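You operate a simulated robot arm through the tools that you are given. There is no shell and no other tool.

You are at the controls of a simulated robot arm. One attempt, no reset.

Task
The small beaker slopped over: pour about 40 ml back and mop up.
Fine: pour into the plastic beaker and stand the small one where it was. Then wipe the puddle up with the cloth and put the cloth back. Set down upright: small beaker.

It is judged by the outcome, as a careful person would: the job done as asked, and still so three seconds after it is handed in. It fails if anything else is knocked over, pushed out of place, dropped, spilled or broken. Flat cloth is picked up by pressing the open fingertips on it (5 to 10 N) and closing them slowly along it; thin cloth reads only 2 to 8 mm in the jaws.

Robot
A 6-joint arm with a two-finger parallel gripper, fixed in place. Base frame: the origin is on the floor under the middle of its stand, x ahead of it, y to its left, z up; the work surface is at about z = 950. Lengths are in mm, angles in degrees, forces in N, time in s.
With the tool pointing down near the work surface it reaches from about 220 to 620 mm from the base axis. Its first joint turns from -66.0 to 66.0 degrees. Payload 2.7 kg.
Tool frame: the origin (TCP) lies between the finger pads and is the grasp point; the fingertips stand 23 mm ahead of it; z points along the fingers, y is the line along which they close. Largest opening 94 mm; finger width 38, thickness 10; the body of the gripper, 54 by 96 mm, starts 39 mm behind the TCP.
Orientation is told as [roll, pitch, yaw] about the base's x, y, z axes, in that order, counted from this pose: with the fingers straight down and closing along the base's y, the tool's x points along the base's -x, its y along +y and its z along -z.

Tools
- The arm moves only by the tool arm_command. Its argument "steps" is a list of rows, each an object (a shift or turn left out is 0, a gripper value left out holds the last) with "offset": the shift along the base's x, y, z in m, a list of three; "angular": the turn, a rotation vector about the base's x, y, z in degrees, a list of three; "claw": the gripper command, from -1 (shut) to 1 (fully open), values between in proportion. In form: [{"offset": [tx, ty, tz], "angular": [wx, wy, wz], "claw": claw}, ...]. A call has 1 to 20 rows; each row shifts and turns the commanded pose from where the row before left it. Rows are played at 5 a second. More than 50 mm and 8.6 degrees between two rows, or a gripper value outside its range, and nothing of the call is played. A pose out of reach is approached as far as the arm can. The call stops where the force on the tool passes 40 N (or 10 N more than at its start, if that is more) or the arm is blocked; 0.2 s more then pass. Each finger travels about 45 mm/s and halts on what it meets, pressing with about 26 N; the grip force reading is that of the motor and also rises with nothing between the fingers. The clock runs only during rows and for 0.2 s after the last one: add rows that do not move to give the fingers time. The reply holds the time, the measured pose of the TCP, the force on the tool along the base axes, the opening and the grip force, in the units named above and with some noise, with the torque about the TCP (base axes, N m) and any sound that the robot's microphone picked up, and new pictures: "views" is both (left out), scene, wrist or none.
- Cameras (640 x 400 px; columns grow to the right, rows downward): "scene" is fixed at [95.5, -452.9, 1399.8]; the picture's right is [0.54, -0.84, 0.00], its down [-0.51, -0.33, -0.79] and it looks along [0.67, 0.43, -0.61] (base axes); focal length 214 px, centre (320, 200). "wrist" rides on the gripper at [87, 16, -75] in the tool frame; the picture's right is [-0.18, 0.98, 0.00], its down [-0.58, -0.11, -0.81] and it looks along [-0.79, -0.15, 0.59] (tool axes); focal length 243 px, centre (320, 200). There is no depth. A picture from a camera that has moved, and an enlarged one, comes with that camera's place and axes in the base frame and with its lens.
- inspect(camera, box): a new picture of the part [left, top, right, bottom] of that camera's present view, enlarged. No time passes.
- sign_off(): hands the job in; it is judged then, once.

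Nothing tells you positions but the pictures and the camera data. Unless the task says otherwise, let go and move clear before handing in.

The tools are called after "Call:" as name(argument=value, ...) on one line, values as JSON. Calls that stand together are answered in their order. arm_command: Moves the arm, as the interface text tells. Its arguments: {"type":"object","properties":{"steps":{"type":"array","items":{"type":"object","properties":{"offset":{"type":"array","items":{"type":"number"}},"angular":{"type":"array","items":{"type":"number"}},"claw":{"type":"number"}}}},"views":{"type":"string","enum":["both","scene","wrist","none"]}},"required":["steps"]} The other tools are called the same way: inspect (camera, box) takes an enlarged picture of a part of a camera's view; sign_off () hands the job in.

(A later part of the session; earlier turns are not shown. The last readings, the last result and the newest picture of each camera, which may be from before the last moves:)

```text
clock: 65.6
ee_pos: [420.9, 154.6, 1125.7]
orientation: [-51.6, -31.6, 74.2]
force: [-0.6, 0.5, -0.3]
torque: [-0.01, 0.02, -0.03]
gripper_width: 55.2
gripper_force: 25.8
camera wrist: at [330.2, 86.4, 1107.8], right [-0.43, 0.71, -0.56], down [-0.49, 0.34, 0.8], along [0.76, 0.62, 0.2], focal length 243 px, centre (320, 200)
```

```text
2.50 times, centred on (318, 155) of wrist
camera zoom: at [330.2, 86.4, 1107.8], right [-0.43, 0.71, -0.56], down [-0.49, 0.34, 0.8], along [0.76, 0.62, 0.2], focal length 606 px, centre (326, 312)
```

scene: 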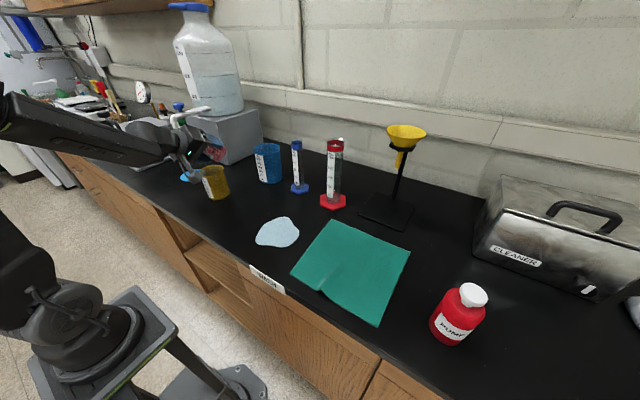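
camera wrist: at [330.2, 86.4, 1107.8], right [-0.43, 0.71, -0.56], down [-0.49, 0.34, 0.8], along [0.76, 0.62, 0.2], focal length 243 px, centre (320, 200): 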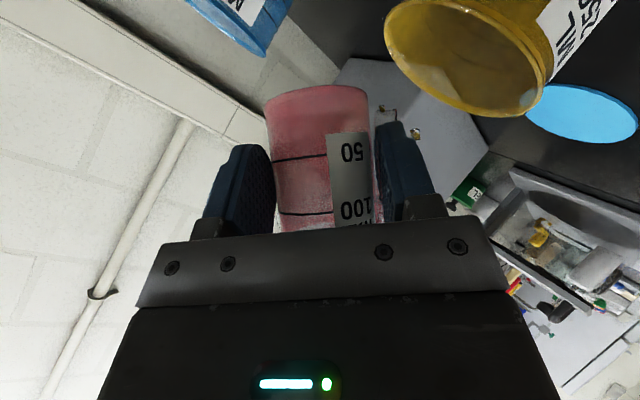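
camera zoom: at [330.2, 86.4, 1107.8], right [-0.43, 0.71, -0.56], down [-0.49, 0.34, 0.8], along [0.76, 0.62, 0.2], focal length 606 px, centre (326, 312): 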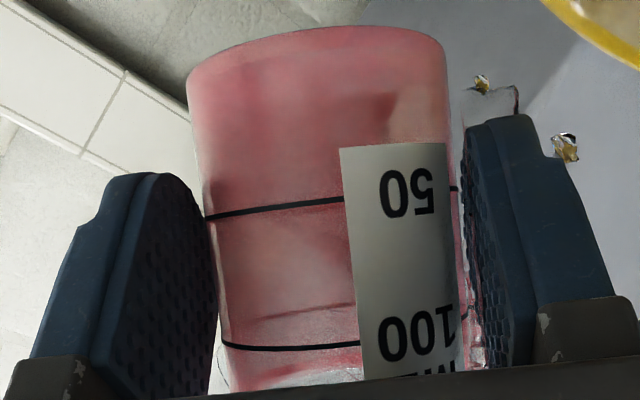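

Tilt is down to about 42° and the flow is ending. I'll hold here over yellow until the drips stop.

Call:
arm_command(steps=[{"offset": [0, 0, 0]}, {"offset": [0, 0, 0]}, {"offset": [0, 0, 0]}, {"offset": [0, 0, 0]}, {"offset": [0, 0, 0]}, {"offset": [0, 0, 0]}, {"offset": [0, 0, 0]}, {"offset": [0, 0, 0]}, {"offset": [0, 0, 0]}, {"offset": [0, 0, 0]}], views="wrist")

Call:
inspect(camera="wrist", box=[370, 20, 580, 160])

Call:
inspect(camera="scene", box=[180, 145, 260, 215])

Call:
inspect(camera="wrist", box=[250, 75, 385, 235])

```text
clock: 67.8
ee_pos: [421.0, 154.5, 1125.6]
orientation: [-51.7, -31.5, 74.1]
force: [0.0, -0.1, -1.4]
torque: [-0.02, 0.02, 0.0]
gripper_width: 55.4
gripper_force: 26.4
camera wrist: at [330.2, 86.4, 1107.7], right [-0.43, 0.71, -0.56], down [-0.49, 0.34, 0.8], along [0.76, 0.62, 0.2], focal length 243 px, centre (320, 200)
```

wrist: 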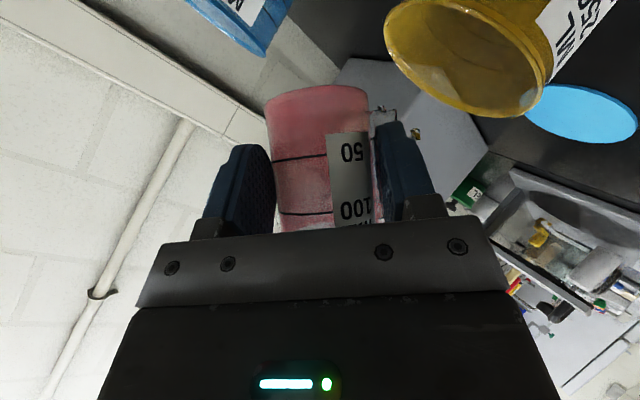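

```text
2.86 times, centred on (475, 90) of wrist
camera zoom: at [330.2, 86.4, 1107.7], right [-0.43, 0.71, -0.56], down [-0.49, 0.34, 0.8], along [0.76, 0.62, 0.2], focal length 693 px, centre (-123, 514)
```

zoom: 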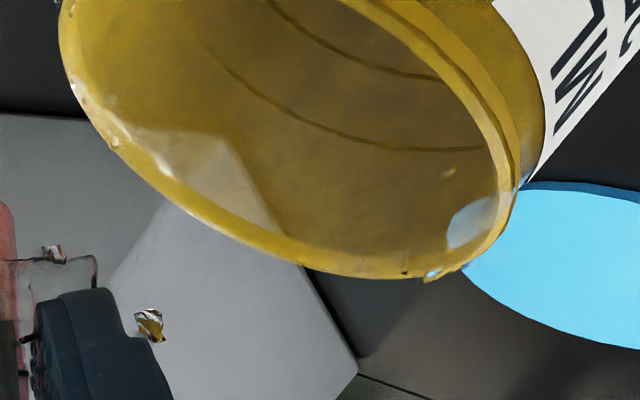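

```text
5.71 times, centred on (220, 180) of scene
camera zoom: at [95.5, -452.9, 1399.8], right [0.54, -0.84, 0.0], down [-0.51, -0.33, -0.79], along [0.67, 0.43, -0.61], focal length 1226 px, centre (891, 314)
```

zoom: 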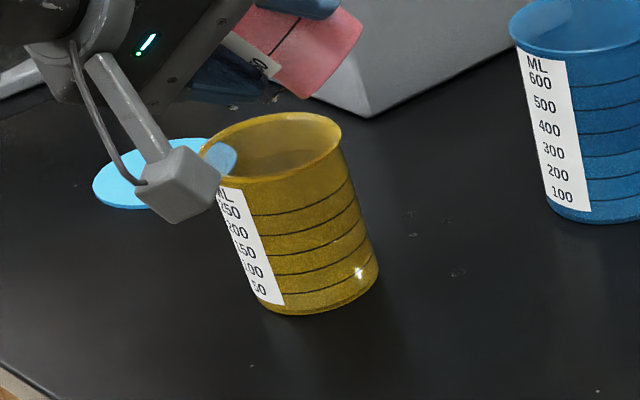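

```text
2.50 times, centred on (318, 155) of wrist
camera zoom: at [330.2, 86.4, 1107.7], right [-0.43, 0.71, -0.56], down [-0.49, 0.34, 0.8], along [0.76, 0.62, 0.2], focal length 606 px, centre (326, 312)
```

zoom: 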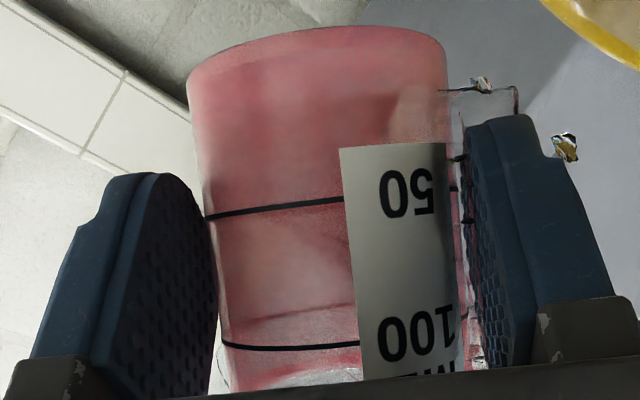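

Call:
inspect(camera="scene", box=[200, 165, 240, 205])

Call:
inspect(camera="scene", box=[195, 150, 245, 178])

```text
10.00 times, centred on (220, 185) of scene
camera zoom: at [95.5, -452.9, 1399.8], right [0.54, -0.84, 0.0], down [-0.51, -0.33, -0.79], along [0.67, 0.43, -0.61], focal length 2145 px, centre (1320, 350)
```

zoom: 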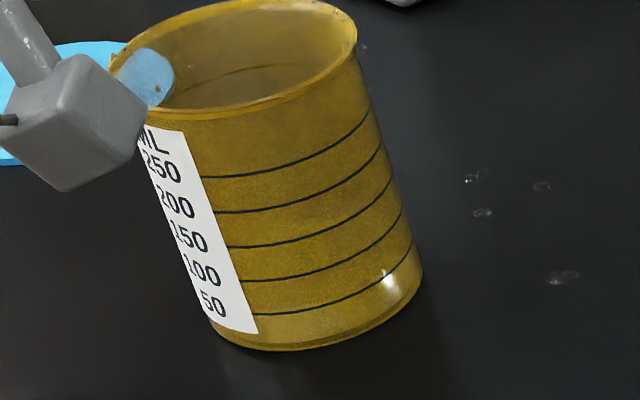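

```text
12.80 times, centred on (220, 164) of scene
camera zoom: at [95.5, -452.9, 1399.8], right [0.54, -0.84, 0.0], down [-0.51, -0.33, -0.79], along [0.67, 0.43, -0.61], focal length 2745 px, centre (1600, 661)
```

zoom: 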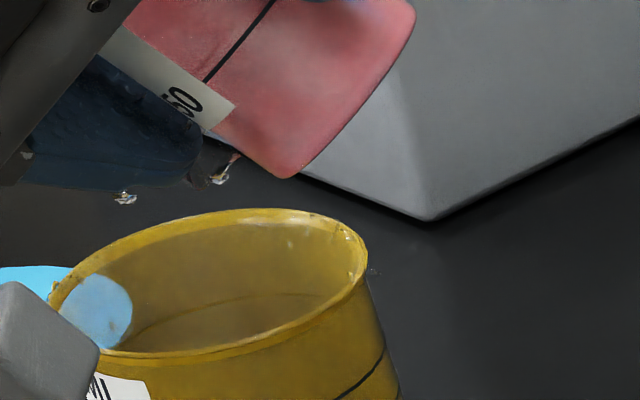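

Call:
inspect(camera="wrist", box=[255, 80, 375, 180])

Call:
inspect(camera="wrist", box=[260, 140, 400, 235])

```text
4.00 times, centred on (315, 130) of wrist
camera zoom: at [330.2, 86.4, 1107.7], right [-0.43, 0.71, -0.56], down [-0.49, 0.34, 0.8], along [0.76, 0.62, 0.2], focal length 970 px, centre (340, 480)
```

zoom: 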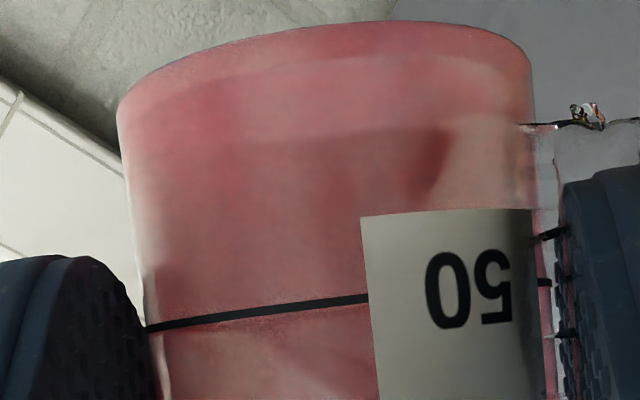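

```text
4.21 times, centred on (330, 188) of wrist
camera zoom: at [330.2, 86.4, 1107.7], right [-0.43, 0.71, -0.56], down [-0.49, 0.34, 0.8], along [0.76, 0.62, 0.2], focal length 1022 px, centre (278, 253)
```

zoom: 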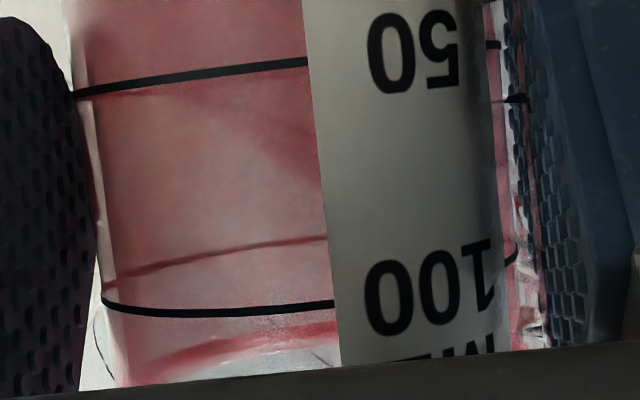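

I can make out the tilted liquid surface through the wall, and it suggests noticeably less than 40 ml has left so far. I'll raise a bit and bring the beaker upright over yellow in small steps to read the level properly.

Call:
arm_command(steps=[{"offset": [0.001, -0.001, 0.01]}, {"offset": [0.001, -0.001, 0.01]}, {"offset": [0.001, -0.001, 0.01]}, {"offset": [0.001, -0.001, 0.01]}, {"offset": [0, 0, 0]}], views="none")

Call:
arm_command(steps=[{"angular": [3.04, 2.6, 0]}, {"angular": [3.04, 2.6, 0]}, {"angular": [3.04, 2.6, 0]}, {"offset": [0, 0, 0]}], views="wrist")

```text
clock: 69.0
ee_pos: [425.8, 150.9, 1167.5]
orientation: [-51.7, -31.5, 74.1]
force: [0.4, -0.2, -2.8]
torque: [0.02, 0.0, -0.03]
gripper_width: 55.1
gripper_force: 26.0
```

```text
clock: 70.0
ee_pos: [424.0, 152.9, 1164.8]
orientation: [-39.0, -37.5, 66.9]
force: [0.2, 1.0, -0.9]
torque: [-0.01, 0.01, 0.0]
gripper_width: 55.1
gripper_force: 25.9
camera wrist: at [331.7, 85.2, 1149.2], right [-0.5, 0.78, -0.38], down [-0.37, 0.2, 0.91], along [0.78, 0.59, 0.19], focal length 243 px, centre (320, 200)
```

wrist: 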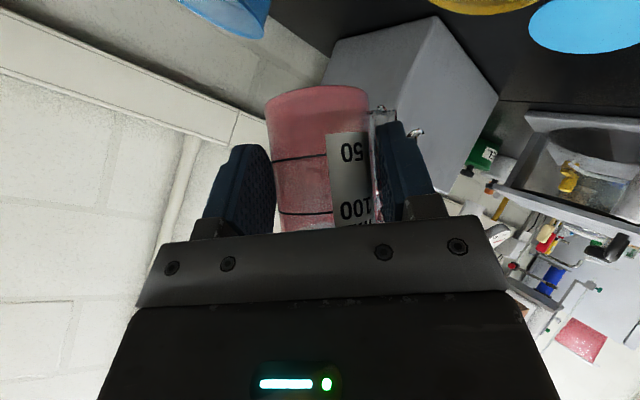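

Call:
arm_command(steps=[{"angular": [2.66, 2.27, 0]}, {"angular": [2.66, 2.27, 0]}, {"angular": [2.66, 2.27, 0]}, {"angular": [2.66, 2.27, 0]}, {"angular": [2.66, 2.27, 0]}, {"angular": [2.66, 2.27, 0]}, {"angular": [2.66, 2.27, 0]}, {"angular": [2.66, 2.27, 0]}, {"angular": [1.5, 1.3, 0]}, {"offset": [0, 0, 0]}, {"offset": [0, 0, 0]}, {"offset": [0, 0, 0]}], views="both")

Call:
inspect(camera="wrist", box=[255, 80, 430, 235])

Call:
inspect(camera="scene", box=[180, 125, 260, 205])

```text
clock: 72.6
ee_pos: [425.3, 150.2, 1164.3]
orientation: [-0.1, -44.6, 40.5]
force: [-0.4, 0.3, -0.8]
torque: [-0.02, 0.0, 0.0]
gripper_width: 55.3
gripper_force: 25.9
camera wrist: at [326.9, 89.6, 1156.0], right [-0.54, 0.83, 0.13], down [-0.05, -0.18, 0.98], along [0.84, 0.52, 0.14], focal length 243 px, centre (320, 200)
```

scene: 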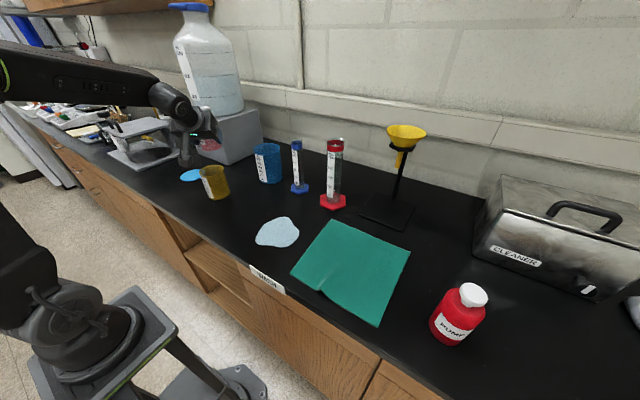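
wrist: 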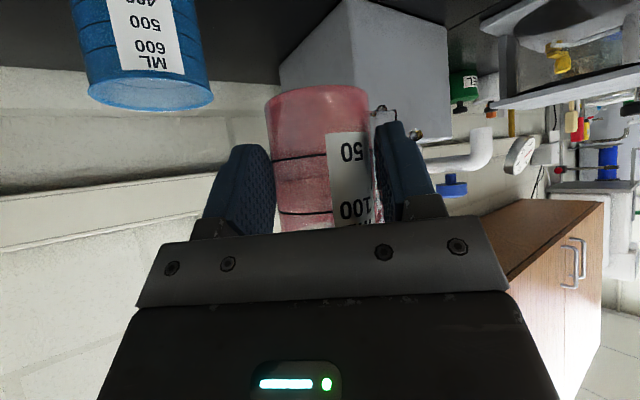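

```text
2.58 times, centred on (342, 158) of wrist
camera zoom: at [326.9, 89.6, 1156.0], right [-0.54, 0.83, 0.13], down [-0.05, -0.18, 0.98], along [0.84, 0.52, 0.14], focal length 626 px, centre (262, 310)
```

zoom: 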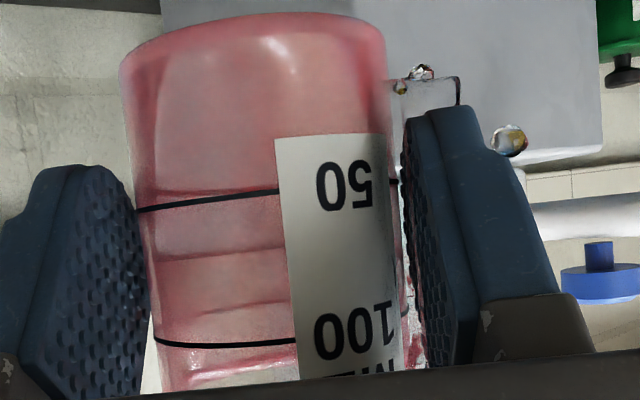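

```text
5.00 times, centred on (220, 165) of scene
camera zoom: at [95.5, -452.9, 1399.8], right [0.54, -0.84, 0.0], down [-0.51, -0.33, -0.79], along [0.67, 0.43, -0.61], focal length 1072 px, centre (820, 375)
```

zoom: 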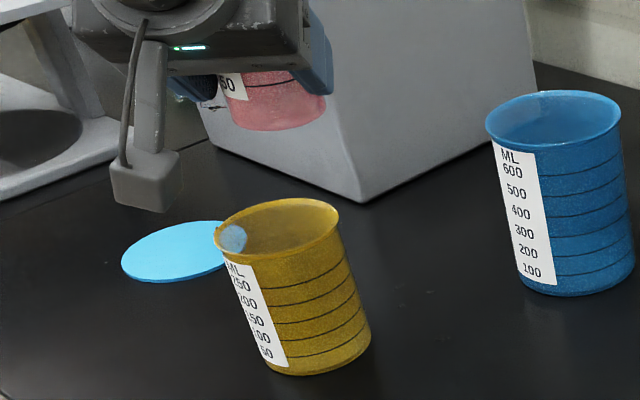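

Call:
inspect(camera="wrist", box=[265, 140, 345, 232])

Call:
inspect(camera="wrist", box=[350, 85, 430, 235])

```text
4.35 times, centred on (305, 186) of wrist
camera zoom: at [326.9, 89.6, 1156.0], right [-0.54, 0.83, 0.13], down [-0.05, -0.18, 0.98], along [0.84, 0.52, 0.14], focal length 1055 px, centre (385, 261)
```

zoom: 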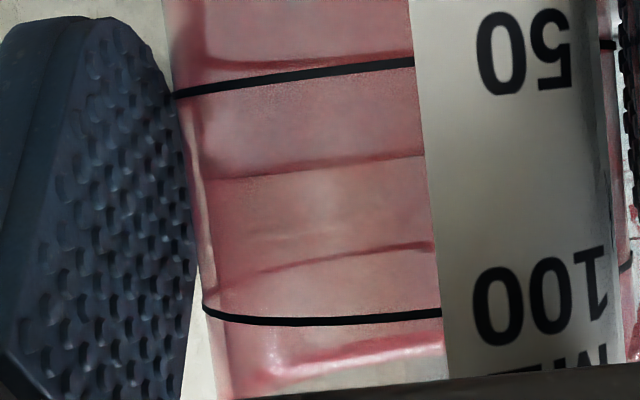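

```text
2.67 times, centred on (390, 160) of wrist
camera zoom: at [326.9, 89.6, 1156.0], right [-0.54, 0.83, 0.13], down [-0.05, -0.18, 0.98], along [0.84, 0.52, 0.14], focal length 647 px, centre (133, 307)
```

zoom: 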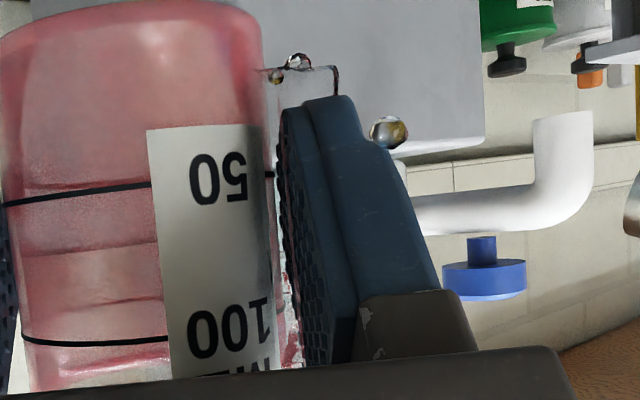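

Upright, the level reads about 69 ml, so only about 20 ml has gone over, because the finger on the pouring side got in the way. It's better to tip forward, away from the hand and between the fingers. I'll move behind yellow along the hand's direction, tilting forward only 20° on the way, which is well below spilling.

Call:
arm_command(steps=[{"offset": [-0.006, -0.001, 0], "angular": [-1.3, 1.52, 0]}, {"offset": [-0.01, -0.001, 0], "angular": [-2.6, 3.04, 0]}, {"offset": [-0.01, -0.001, 0], "angular": [-2.6, 3.04, 0]}, {"offset": [-0.01, -0.001, 0], "angular": [-2.6, 3.04, 0]}, {"offset": [-0.009, -0.001, 0], "angular": [-2.6, 3.04, 0]}, {"offset": [-0.006, -0.001, 0], "angular": [-1.3, 1.52, 0]}, {"offset": [0, 0, 0]}, {"offset": [0, 0, 0]}], views="both")

```text
clock: 74.4
ee_pos: [372.6, 145.2, 1164.3]
orientation: [0.0, -24.7, 40.5]
force: [1.0, -0.3, -1.2]
torque: [0.03, 0.0, 0.01]
gripper_width: 55.6
gripper_force: 25.8
camera wrist: at [279.2, 86.9, 1195.6], right [-0.51, 0.86, 0.08], down [0.22, 0.04, 0.98], along [0.83, 0.52, -0.21], focal length 243 px, centre (320, 200)
```

scene: 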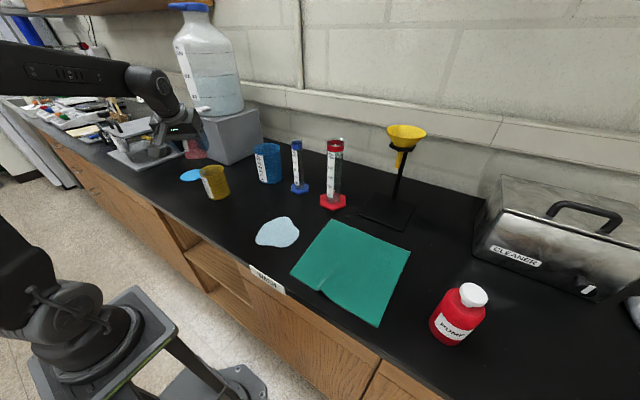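
wrist: 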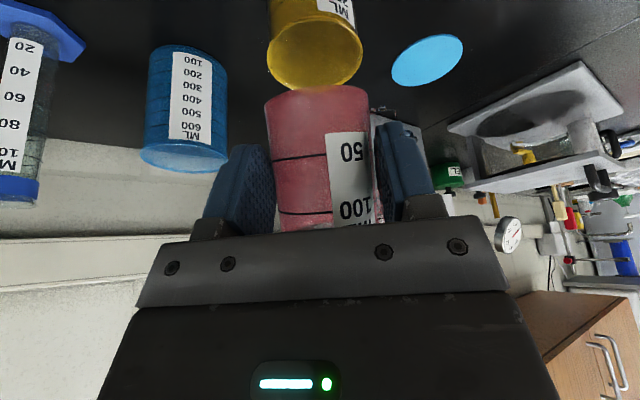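

The hand is lined up behind yellow with no flags. I'll check the view into yellow and the alignment.

Call:
inspect(camera="wrist", box=[255, 0, 375, 95])

Call:
inspect(camera="wrist", box=[255, 80, 430, 235])

```text
4.21 times, centred on (315, 48) of wrist
camera zoom: at [279.2, 86.9, 1195.6], right [-0.51, 0.86, 0.08], down [0.22, 0.04, 0.98], along [0.83, 0.52, -0.21], focal length 1022 px, centre (341, 842)
```

zoom: 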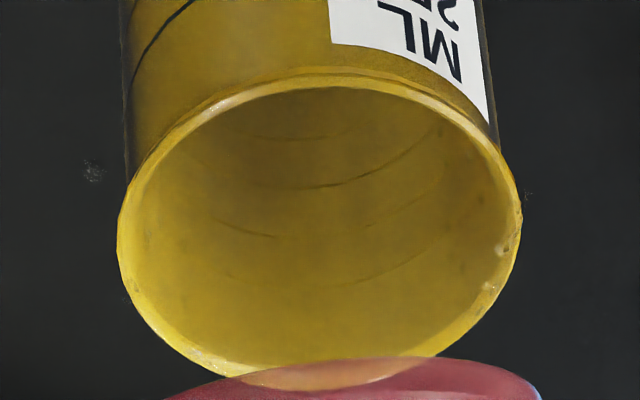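

```text
2.58 times, centred on (342, 158) of wrist
camera zoom: at [279.2, 86.9, 1195.6], right [-0.51, 0.86, 0.08], down [0.22, 0.04, 0.98], along [0.83, 0.52, -0.21], focal length 626 px, centre (262, 310)
```

zoom: 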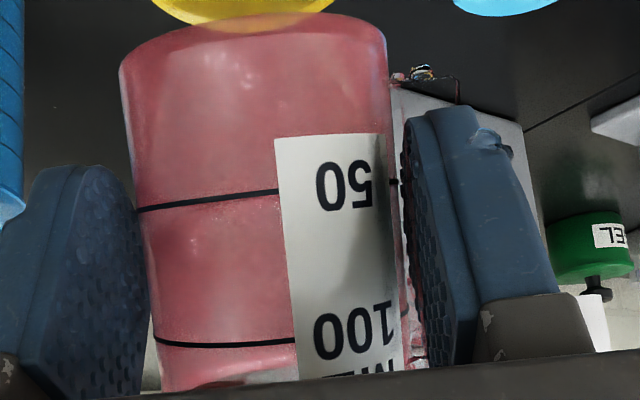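

Yellow's centre is about 4 mm off to one side, so I'll correct that, tilt to about 43° at this height (still below spilling), then lower.

Call:
arm_command(steps=[{"offset": [0.0013, -0.0015, 0], "angular": [-2.6, 3.04, 0]}, {"offset": [0.0013, -0.0015, 0], "angular": [-2.86, 3.34, 0]}, {"angular": [-2.86, 3.34, 0]}, {"angular": [-2.86, 3.34, 0]}, {"angular": [-2.86, 3.34, 0]}, {"offset": [0, 0, 0]}, {"offset": [0, 0, -0.01]}, {"offset": [0, 0, -0.015]}, {"offset": [0, 0, -0.015]}, {"offset": [0, 0, -0.01]}, {"offset": [0, 0, 0]}, {"offset": [0, 0, 0]}], views="both")

Call:
inspect(camera="wrist", box=[240, 0, 400, 235])

Call:
inspect(camera="scene", box=[160, 125, 250, 205])

```text
clock: 77.0
ee_pos: [376.1, 143.0, 1115.6]
orientation: [0.0, -3.1, 40.6]
force: [0.1, 0.2, -1.1]
torque: [0.01, 0.01, -0.04]
gripper_width: 55.5
gripper_force: 25.4
camera wrist: at [297.0, 96.7, 1183.3], right [-0.5, 0.87, 0.01], down [0.48, 0.27, 0.84], along [0.72, 0.42, -0.55], focal length 243 px, centre (320, 200)
```

scene: 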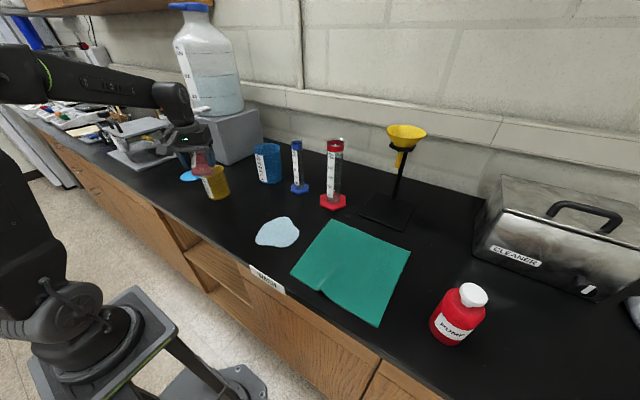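
wrist: 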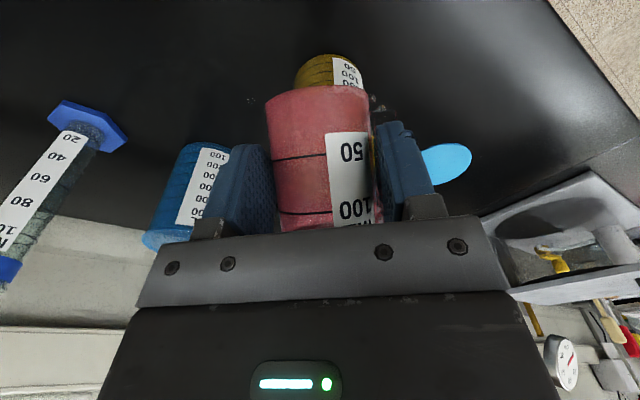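

```text
1.70 times, centred on (320, 118) of wrist
camera zoom: at [297.0, 96.7, 1183.3], right [-0.5, 0.87, 0.01], down [0.48, 0.27, 0.84], along [0.72, 0.42, -0.55], focal length 413 px, centre (320, 340)
```

zoom: 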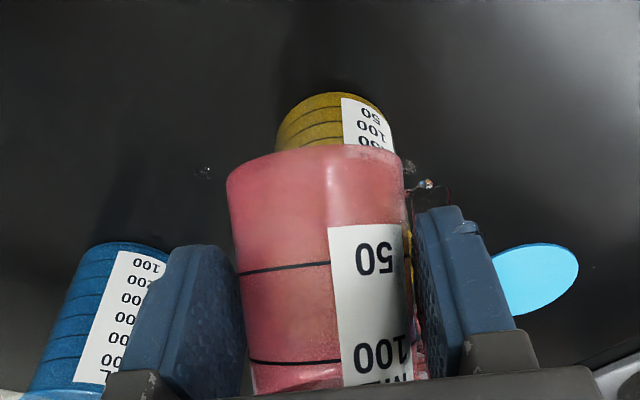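

```text
5.00 times, centred on (205, 165) of scene
camera zoom: at [95.5, -452.9, 1399.8], right [0.54, -0.84, 0.0], down [-0.51, -0.33, -0.79], along [0.67, 0.43, -0.61], focal length 1072 px, centre (895, 375)
```

zoom: 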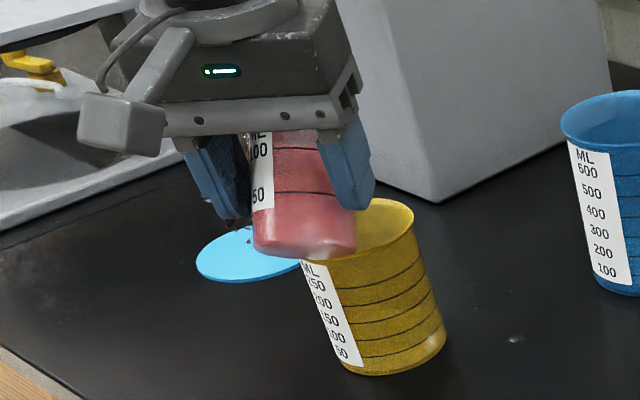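

Tilted to 42° with the lip over yellow and the path between the fingers clear. I'll lower slightly and tilt on past the pour point, to about 52°.

Call:
arm_command(steps=[{"offset": [0, 0, -0.004], "angular": [-1.95, 2.28, 0]}, {"offset": [0, 0, -0.004], "angular": [-1.95, 2.28, 0]}, {"angular": [-1.3, 1.52, 0]}, {"angular": [-1.3, 1.52, 0]}, {"offset": [0, 0, 0]}], views="both")

Call:
inspect(camera="scene", box=[160, 125, 250, 205])

Call:
inspect(camera="wrist", box=[240, 0, 400, 235])

```text
clock: 78.2
ee_pos: [376.5, 141.5, 1107.9]
orientation: [-0.1, 7.0, 40.6]
force: [0.0, 0.4, -2.1]
torque: [-0.01, 0.01, 0.0]
gripper_width: 55.3
gripper_force: 25.7
camera wrist: at [307.2, 104.2, 1190.7], right [-0.5, 0.87, -0.02], down [0.58, 0.36, 0.73], along [0.64, 0.35, -0.68], focal length 243 px, centre (320, 200)
```

scene: 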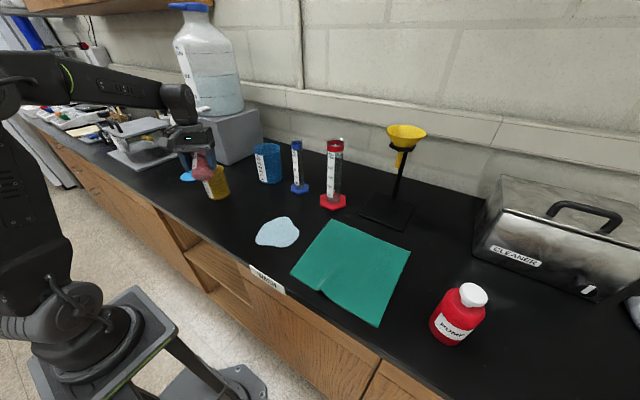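
wrist: 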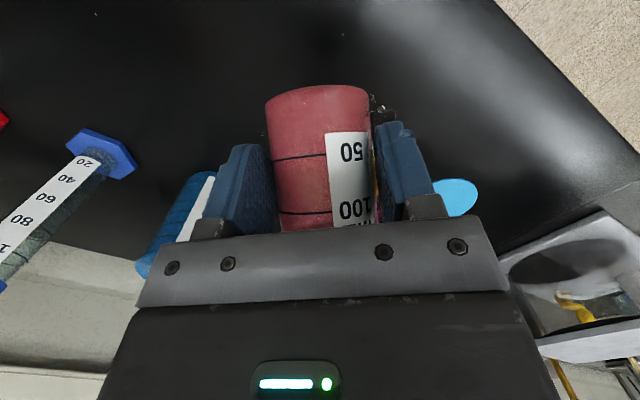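

```text
5.00 times, centred on (205, 165) of scene
camera zoom: at [95.5, -452.9, 1399.8], right [0.54, -0.84, 0.0], down [-0.51, -0.33, -0.79], along [0.67, 0.43, -0.61], focal length 1072 px, centre (895, 375)
```

zoom: 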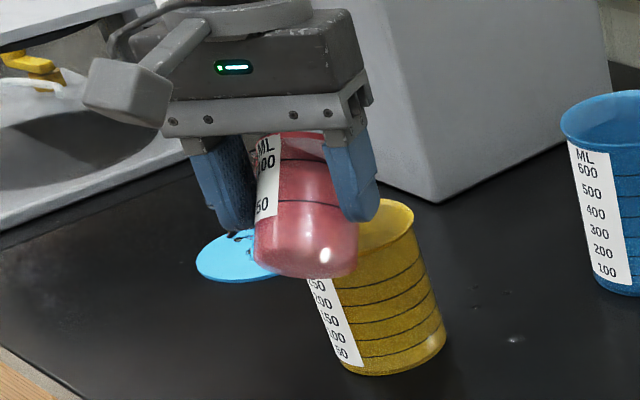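

```text
1.70 times, centred on (320, 118) of wrist
camera zoom: at [307.2, 104.2, 1190.7], right [-0.5, 0.87, -0.02], down [0.58, 0.36, 0.73], along [0.64, 0.35, -0.68], focal length 413 px, centre (320, 340)
```

zoom: 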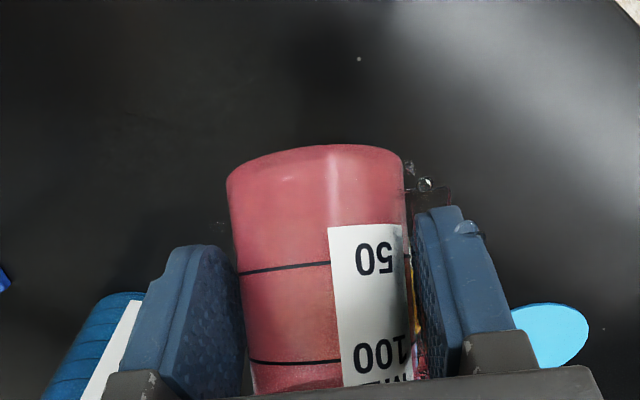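

Call:
arm_command(steps=[{"offset": [0, 0, 0]}, {"offset": [0, 0, 0]}, {"offset": [0, 0, 0]}, {"offset": [0, 0, 0]}, {"offset": [0, 0, 0]}, {"offset": [0, 0, 0]}, {"offset": [0, 0, 0]}], views="both")

Call:
inspect(camera="scene", box=[185, 145, 235, 205])

Call:
inspect(camera="wrist", box=[250, 75, 430, 235])

```text
clock: 79.8
ee_pos: [376.1, 141.4, 1107.4]
orientation: [-0.1, 6.9, 40.6]
force: [-0.3, 0.3, -1.7]
torque: [-0.04, 0.02, 0.01]
gripper_width: 55.3
gripper_force: 26.1
camera wrist: at [307.1, 104.1, 1190.7], right [-0.5, 0.87, -0.02], down [0.58, 0.36, 0.73], along [0.64, 0.35, -0.68], focal length 243 px, centre (320, 200)
```

scene: 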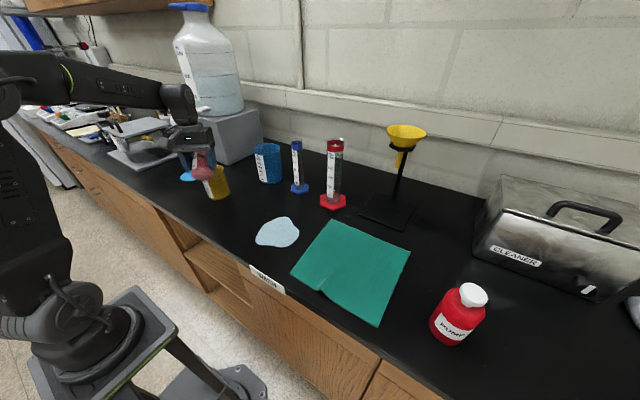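
wrist: 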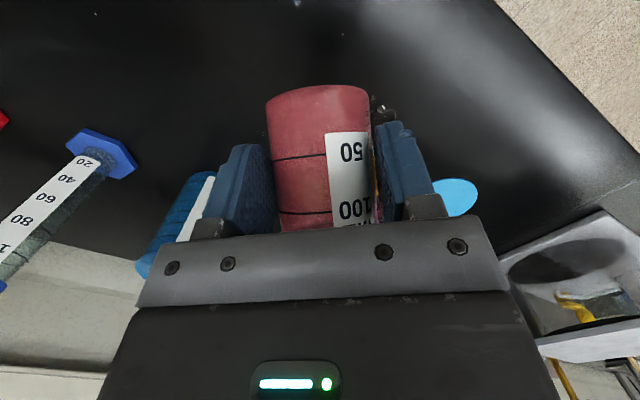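

```text
6.67 times, centred on (210, 175) of scene
camera zoom: at [95.5, -452.9, 1399.8], right [0.54, -0.84, 0.0], down [-0.51, -0.33, -0.79], along [0.67, 0.43, -0.61], focal length 1430 px, centre (1053, 367)
```

zoom: 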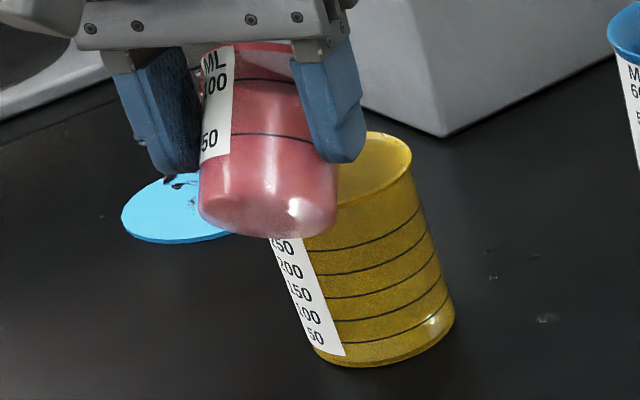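

```text
2.50 times, centred on (340, 155) of wrist
camera zoom: at [307.1, 104.1, 1190.7], right [-0.5, 0.87, -0.02], down [0.58, 0.36, 0.73], along [0.64, 0.35, -0.68], focal length 606 px, centre (270, 312)
```

zoom: 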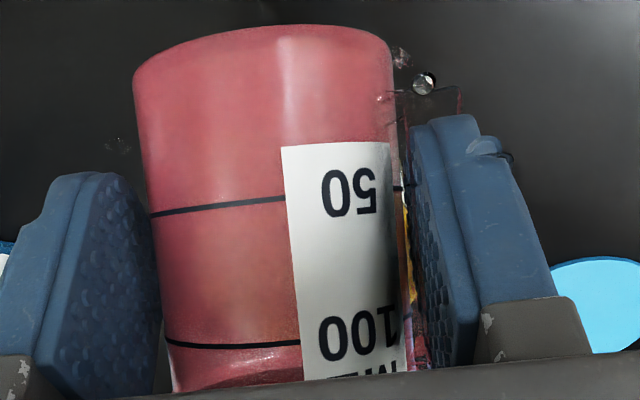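

No spill visible around. I'll tilt to about 56° and hold.

Call:
arm_command(steps=[{"angular": [-1.3, 1.52, 0]}, {"angular": [-1.3, 1.52, 0]}, {"offset": [0, 0, 0]}, {"offset": [0, 0, 0]}, {"offset": [0, 0, 0]}, {"offset": [0, 0, 0]}, {"offset": [0, 0, 0]}, {"offset": [0, 0, 0]}, {"offset": [0, 0, 0]}, {"offset": [0, 0, 0]}], views="both")

Call:
inspect(camera="scene", box=[185, 145, 245, 205])

Call:
inspect(camera="wrist", box=[250, 75, 430, 235])

```text
clock: 82.0
ee_pos: [376.3, 141.3, 1107.3]
orientation: [0.0, 10.8, 40.5]
force: [0.0, 0.9, -0.7]
torque: [-0.02, 0.01, -0.02]
gripper_width: 55.3
gripper_force: 26.0
camera wrist: at [311.8, 108.2, 1194.9], right [-0.5, 0.86, -0.03], down [0.62, 0.39, 0.68], along [0.6, 0.32, -0.73], focal length 243 px, centre (320, 200)
```

scene: 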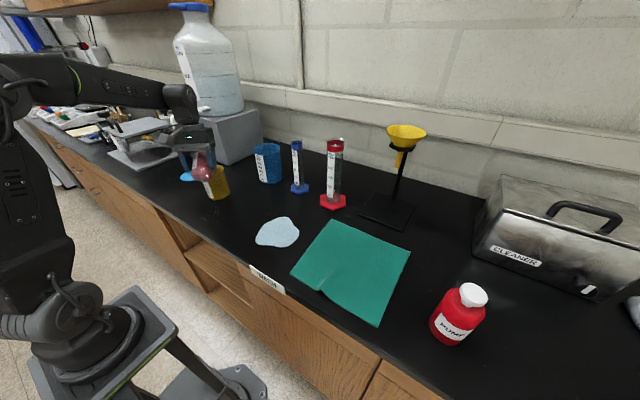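
wrist: 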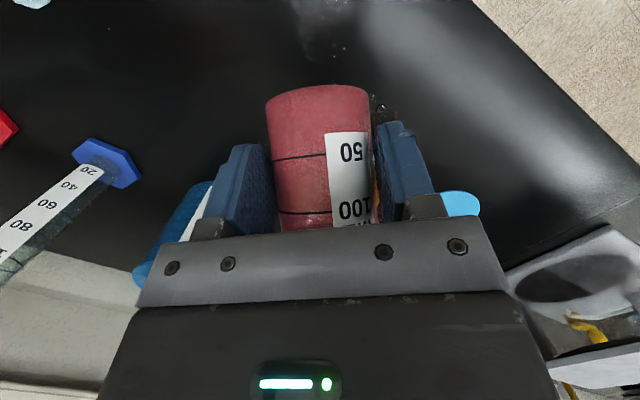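

```text
6.67 times, centred on (215, 175) of scene
camera zoom: at [95.5, -452.9, 1399.8], right [0.54, -0.84, 0.0], down [-0.51, -0.33, -0.79], along [0.67, 0.43, -0.61], focal length 1430 px, centre (1020, 367)
```

zoom: 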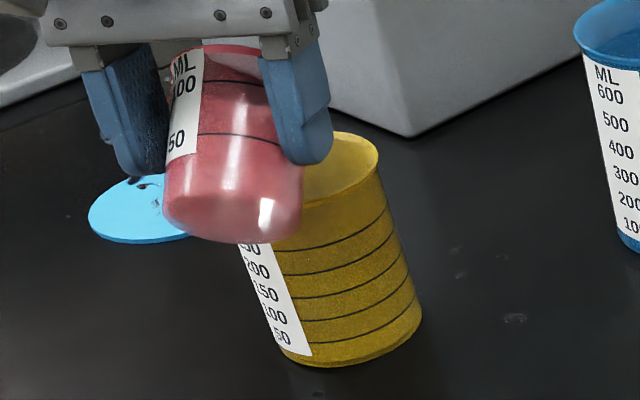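

```text
2.50 times, centred on (340, 155) of wrist
camera zoom: at [311.8, 108.2, 1194.9], right [-0.5, 0.86, -0.03], down [0.62, 0.39, 0.68], along [0.6, 0.32, -0.73], focal length 606 px, centre (270, 312)
```

zoom: 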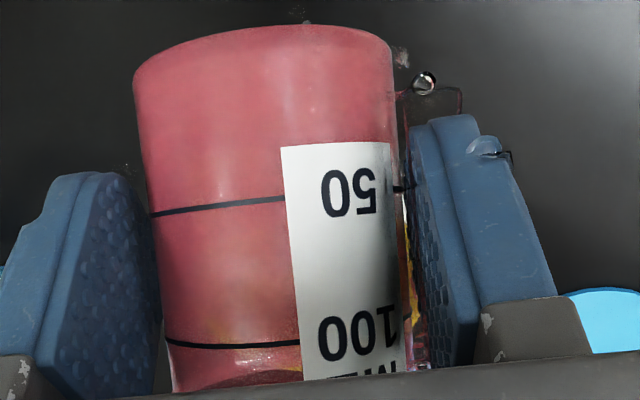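

I notice a wet mark on the bench under the beaker's base at about (341, 120), so liquid may be running back along the underside. I'll look closer before anything else.

Call:
inspect(camera="wrist", box=[230, 0, 440, 110])

Call:
inspect(camera="scene", box=[180, 170, 250, 240])

```text
3.05 times, centred on (335, 55) of wrist
camera zoom: at [311.8, 108.2, 1194.9], right [-0.5, 0.86, -0.03], down [0.62, 0.39, 0.68], along [0.6, 0.32, -0.73], focal length 739 px, centre (274, 642)
```

zoom: 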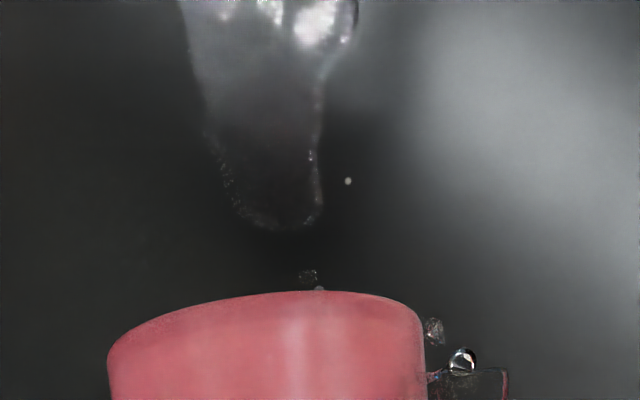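

```text
5.71 times, centred on (215, 205) of scene
camera zoom: at [95.5, -452.9, 1399.8], right [0.54, -0.84, 0.0], down [-0.51, -0.33, -0.79], along [0.67, 0.43, -0.61], focal length 1226 px, centre (920, 171)
```

zoom: 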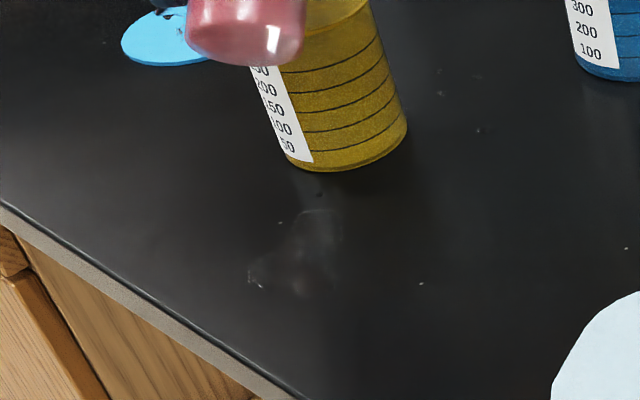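

Liquid is clinging to the underside and running back onto the bench at about x 314–369, y 86–135. I'll stop the pour now by bringing the beaker back up.

Call:
arm_command(steps=[{"angular": [3.9, -4.56, 0]}, {"angular": [3.9, -4.56, 0]}, {"angular": [3.9, -4.56, 0]}, {"angular": [2.6, -3.04, 0]}, {"offset": [0, 0, 0]}], views="both")

Call:
inspect(camera="scene", box=[170, 145, 250, 240])

Call:
inspect(camera="wrist", box=[250, 75, 430, 235])

```text
clock: 83.2
ee_pos: [374.6, 142.3, 1106.7]
orientation: [0.0, -11.2, 40.5]
force: [0.2, 0.3, -1.1]
torque: [-0.01, -0.01, -0.03]
gripper_width: 54.9
gripper_force: 26.3
camera wrist: at [289.5, 90.0, 1162.0], right [-0.5, 0.86, 0.04], down [0.39, 0.19, 0.9], along [0.77, 0.47, -0.43], focal length 243 px, centre (320, 200)
```

scene: 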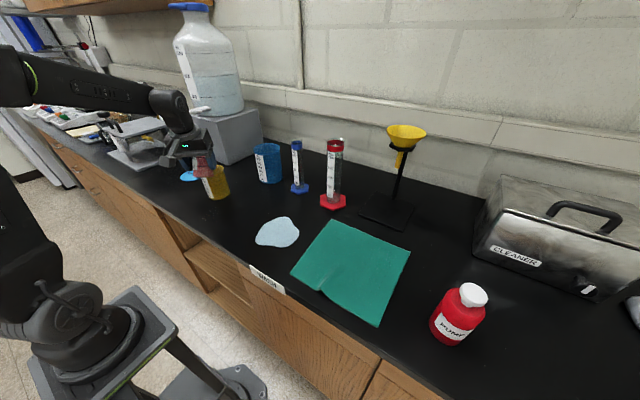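
wrist: 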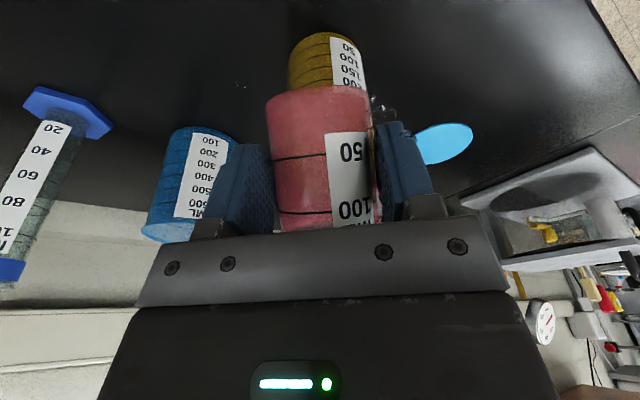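

```text
4.21 times, centred on (210, 192) of scene
camera zoom: at [95.5, -452.9, 1399.8], right [0.54, -0.84, 0.0], down [-0.51, -0.33, -0.79], along [0.67, 0.43, -0.61], focal length 903 px, centre (783, 232)
```

zoom: 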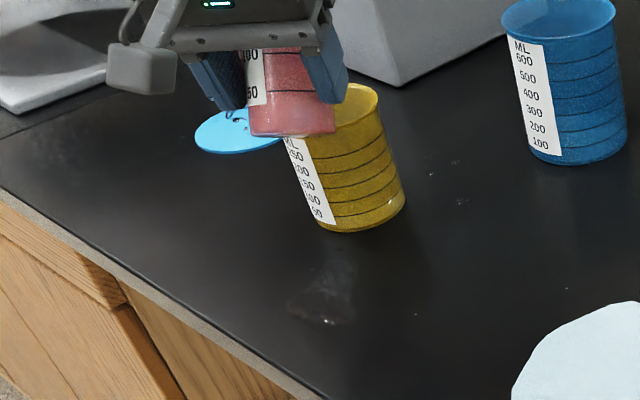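

```text
2.50 times, centred on (340, 155) of wrist
camera zoom: at [289.5, 90.0, 1162.0], right [-0.5, 0.86, 0.04], down [0.39, 0.19, 0.9], along [0.77, 0.47, -0.43], focal length 606 px, centre (270, 312)
```

zoom: 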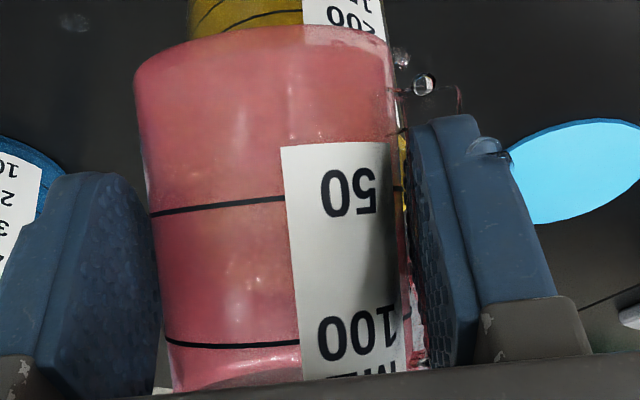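

I'll raise and bring the beaker fully upright to read its level.

Call:
arm_command(steps=[{"offset": [0, 0, 0.015]}, {"offset": [0, 0, 0.015], "angular": [1.95, -2.28, 0]}, {"offset": [0, 0, 0.015], "angular": [1.95, -2.28, 0]}, {"offset": [0, 0, 0.015], "angular": [3.25, -3.8, 0]}, {"angular": [3.25, -3.8, 0]}, {"angular": [3.25, -3.8, 0]}, {"angular": [3.25, -3.8, 0]}, {"angular": [3.25, -3.8, 0]}, {"angular": [1.82, -2.13, 0]}, {"offset": [0, 0, 0]}, {"offset": [0, 0, 0]}, {"offset": [0, 0, 0]}], views="both")

Call:
inspect(camera="wrist", box=[265, 140, 345, 232])

Call:
inspect(camera="scene", box=[170, 145, 260, 245])

```text
clock: 85.8
ee_pos: [376.8, 141.6, 1165.7]
orientation: [0.0, -44.9, 40.6]
force: [0.0, -0.4, -1.1]
torque: [-0.01, 0.0, -0.04]
gripper_width: 55.2
gripper_force: 25.9
camera wrist: at [278.6, 80.0, 1157.4], right [-0.54, 0.83, 0.13], down [-0.05, -0.19, 0.98], along [0.84, 0.52, 0.14], focal length 243 px, centre (320, 200)
```

scene: 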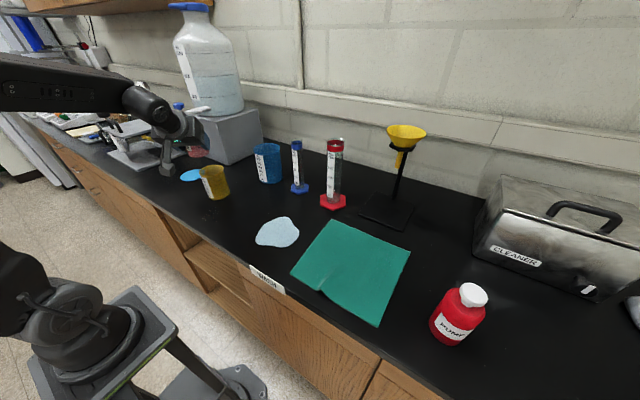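
wrist: 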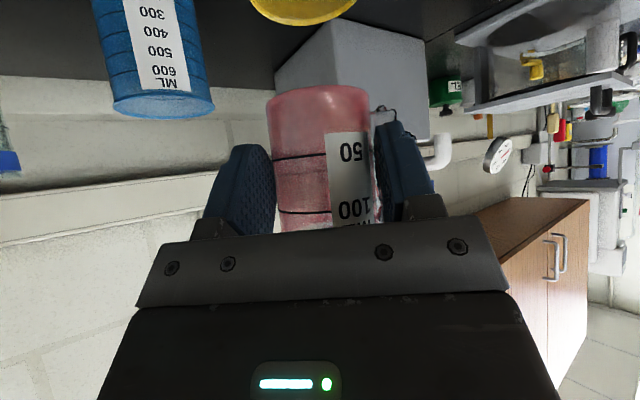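

```text
4.35 times, centred on (305, 186) of wrist
camera zoom: at [278.6, 80.0, 1157.4], right [-0.54, 0.83, 0.13], down [-0.05, -0.19, 0.98], along [0.84, 0.52, 0.14], focal length 1055 px, centre (385, 261)
```

zoom: 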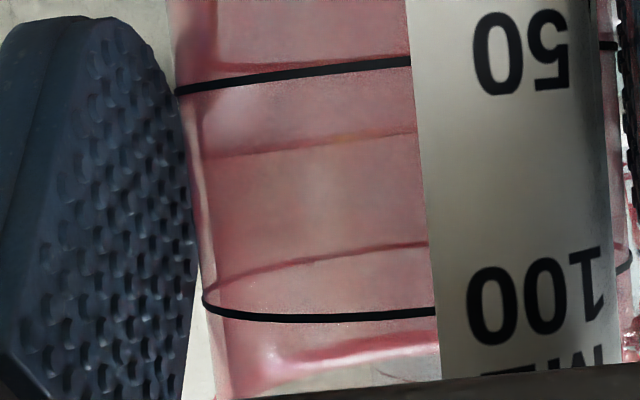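

```text
4.00 times, centred on (215, 195) of scene
camera zoom: at [95.5, -452.9, 1399.8], right [0.54, -0.84, 0.0], down [-0.51, -0.33, -0.79], along [0.67, 0.43, -0.61], focal length 858 px, centre (740, 220)
```

zoom: 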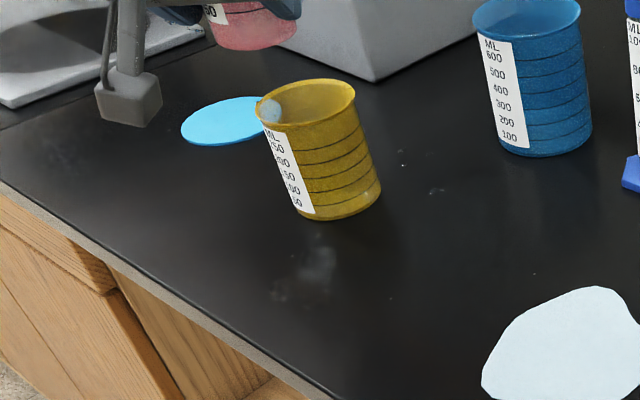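

The level now reads about 64 ml. That fits a simple model (pour starts when the surface reaches the inner lip: 53° left 69 ml, 56° left 64 ml), and most of those last 5 ml ran onto the bench. The sideways pour, with the finger guiding the drips straight down into yellow, was much cleaner, so I'll go back to it, correctly centred.

Call:
arm_command(steps=[{"offset": [0.006, 0.003, 0]}, {"offset": [0.009, 0.0045, 0]}, {"offset": [0.009, 0.0045, 0]}, {"offset": [0.008, 0.0045, 0]}, {"offset": [0.004, 0.0022, 0]}, {"offset": [0, 0, 0]}, {"offset": [0, 0, 0]}], views="none")

Call:
arm_command(steps=[{"angular": [-2.28, -1.95, 0]}, {"angular": [-3.04, -2.6, 0]}, {"angular": [-3.8, -3.25, 0]}, {"angular": [-3.8, -3.25, 0]}, {"angular": [-3.8, -3.25, 0]}, {"angular": [-3.8, -3.25, 0]}, {"angular": [-3.8, -3.25, 0]}, {"angular": [-3.8, -3.25, 0]}, {"angular": [-3.8, -3.25, 0]}, {"angular": [-3.04, -2.6, 0]}, {"offset": [0, 0, 0]}], views="both")

```text
clock: 87.4
ee_pos: [409.4, 162.7, 1165.5]
orientation: [0.0, -45.0, 40.4]
force: [0.8, 0.3, -1.8]
torque: [-0.04, 0.04, -0.02]
gripper_width: 55.1
gripper_force: 26.1
```

```text
clock: 89.8
ee_pos: [412.1, 160.8, 1166.4]
orientation: [-55.7, -29.3, 76.2]
force: [-1.0, 0.6, -1.6]
torque: [0.0, 0.01, 0.0]
gripper_width: 55.0
gripper_force: 25.8
camera wrist: at [322.6, 90.7, 1148.3], right [-0.41, 0.67, -0.62], down [-0.53, 0.38, 0.76], along [0.74, 0.64, 0.2], focal length 243 px, centre (320, 200)
```

scene: 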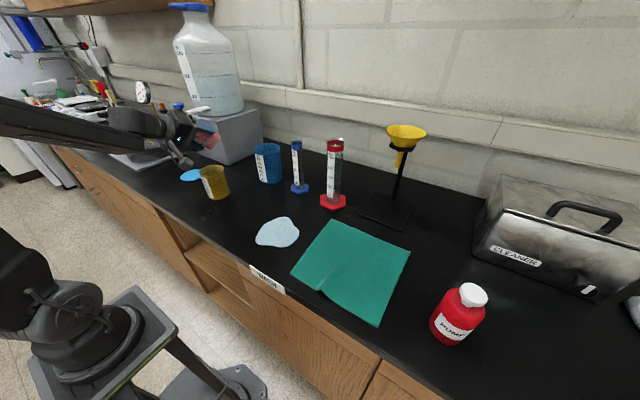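
wrist: 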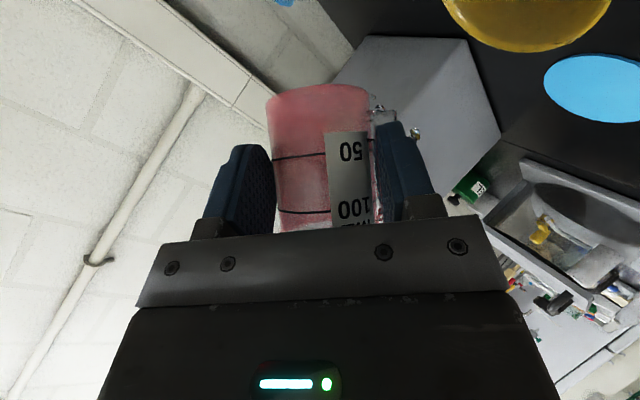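

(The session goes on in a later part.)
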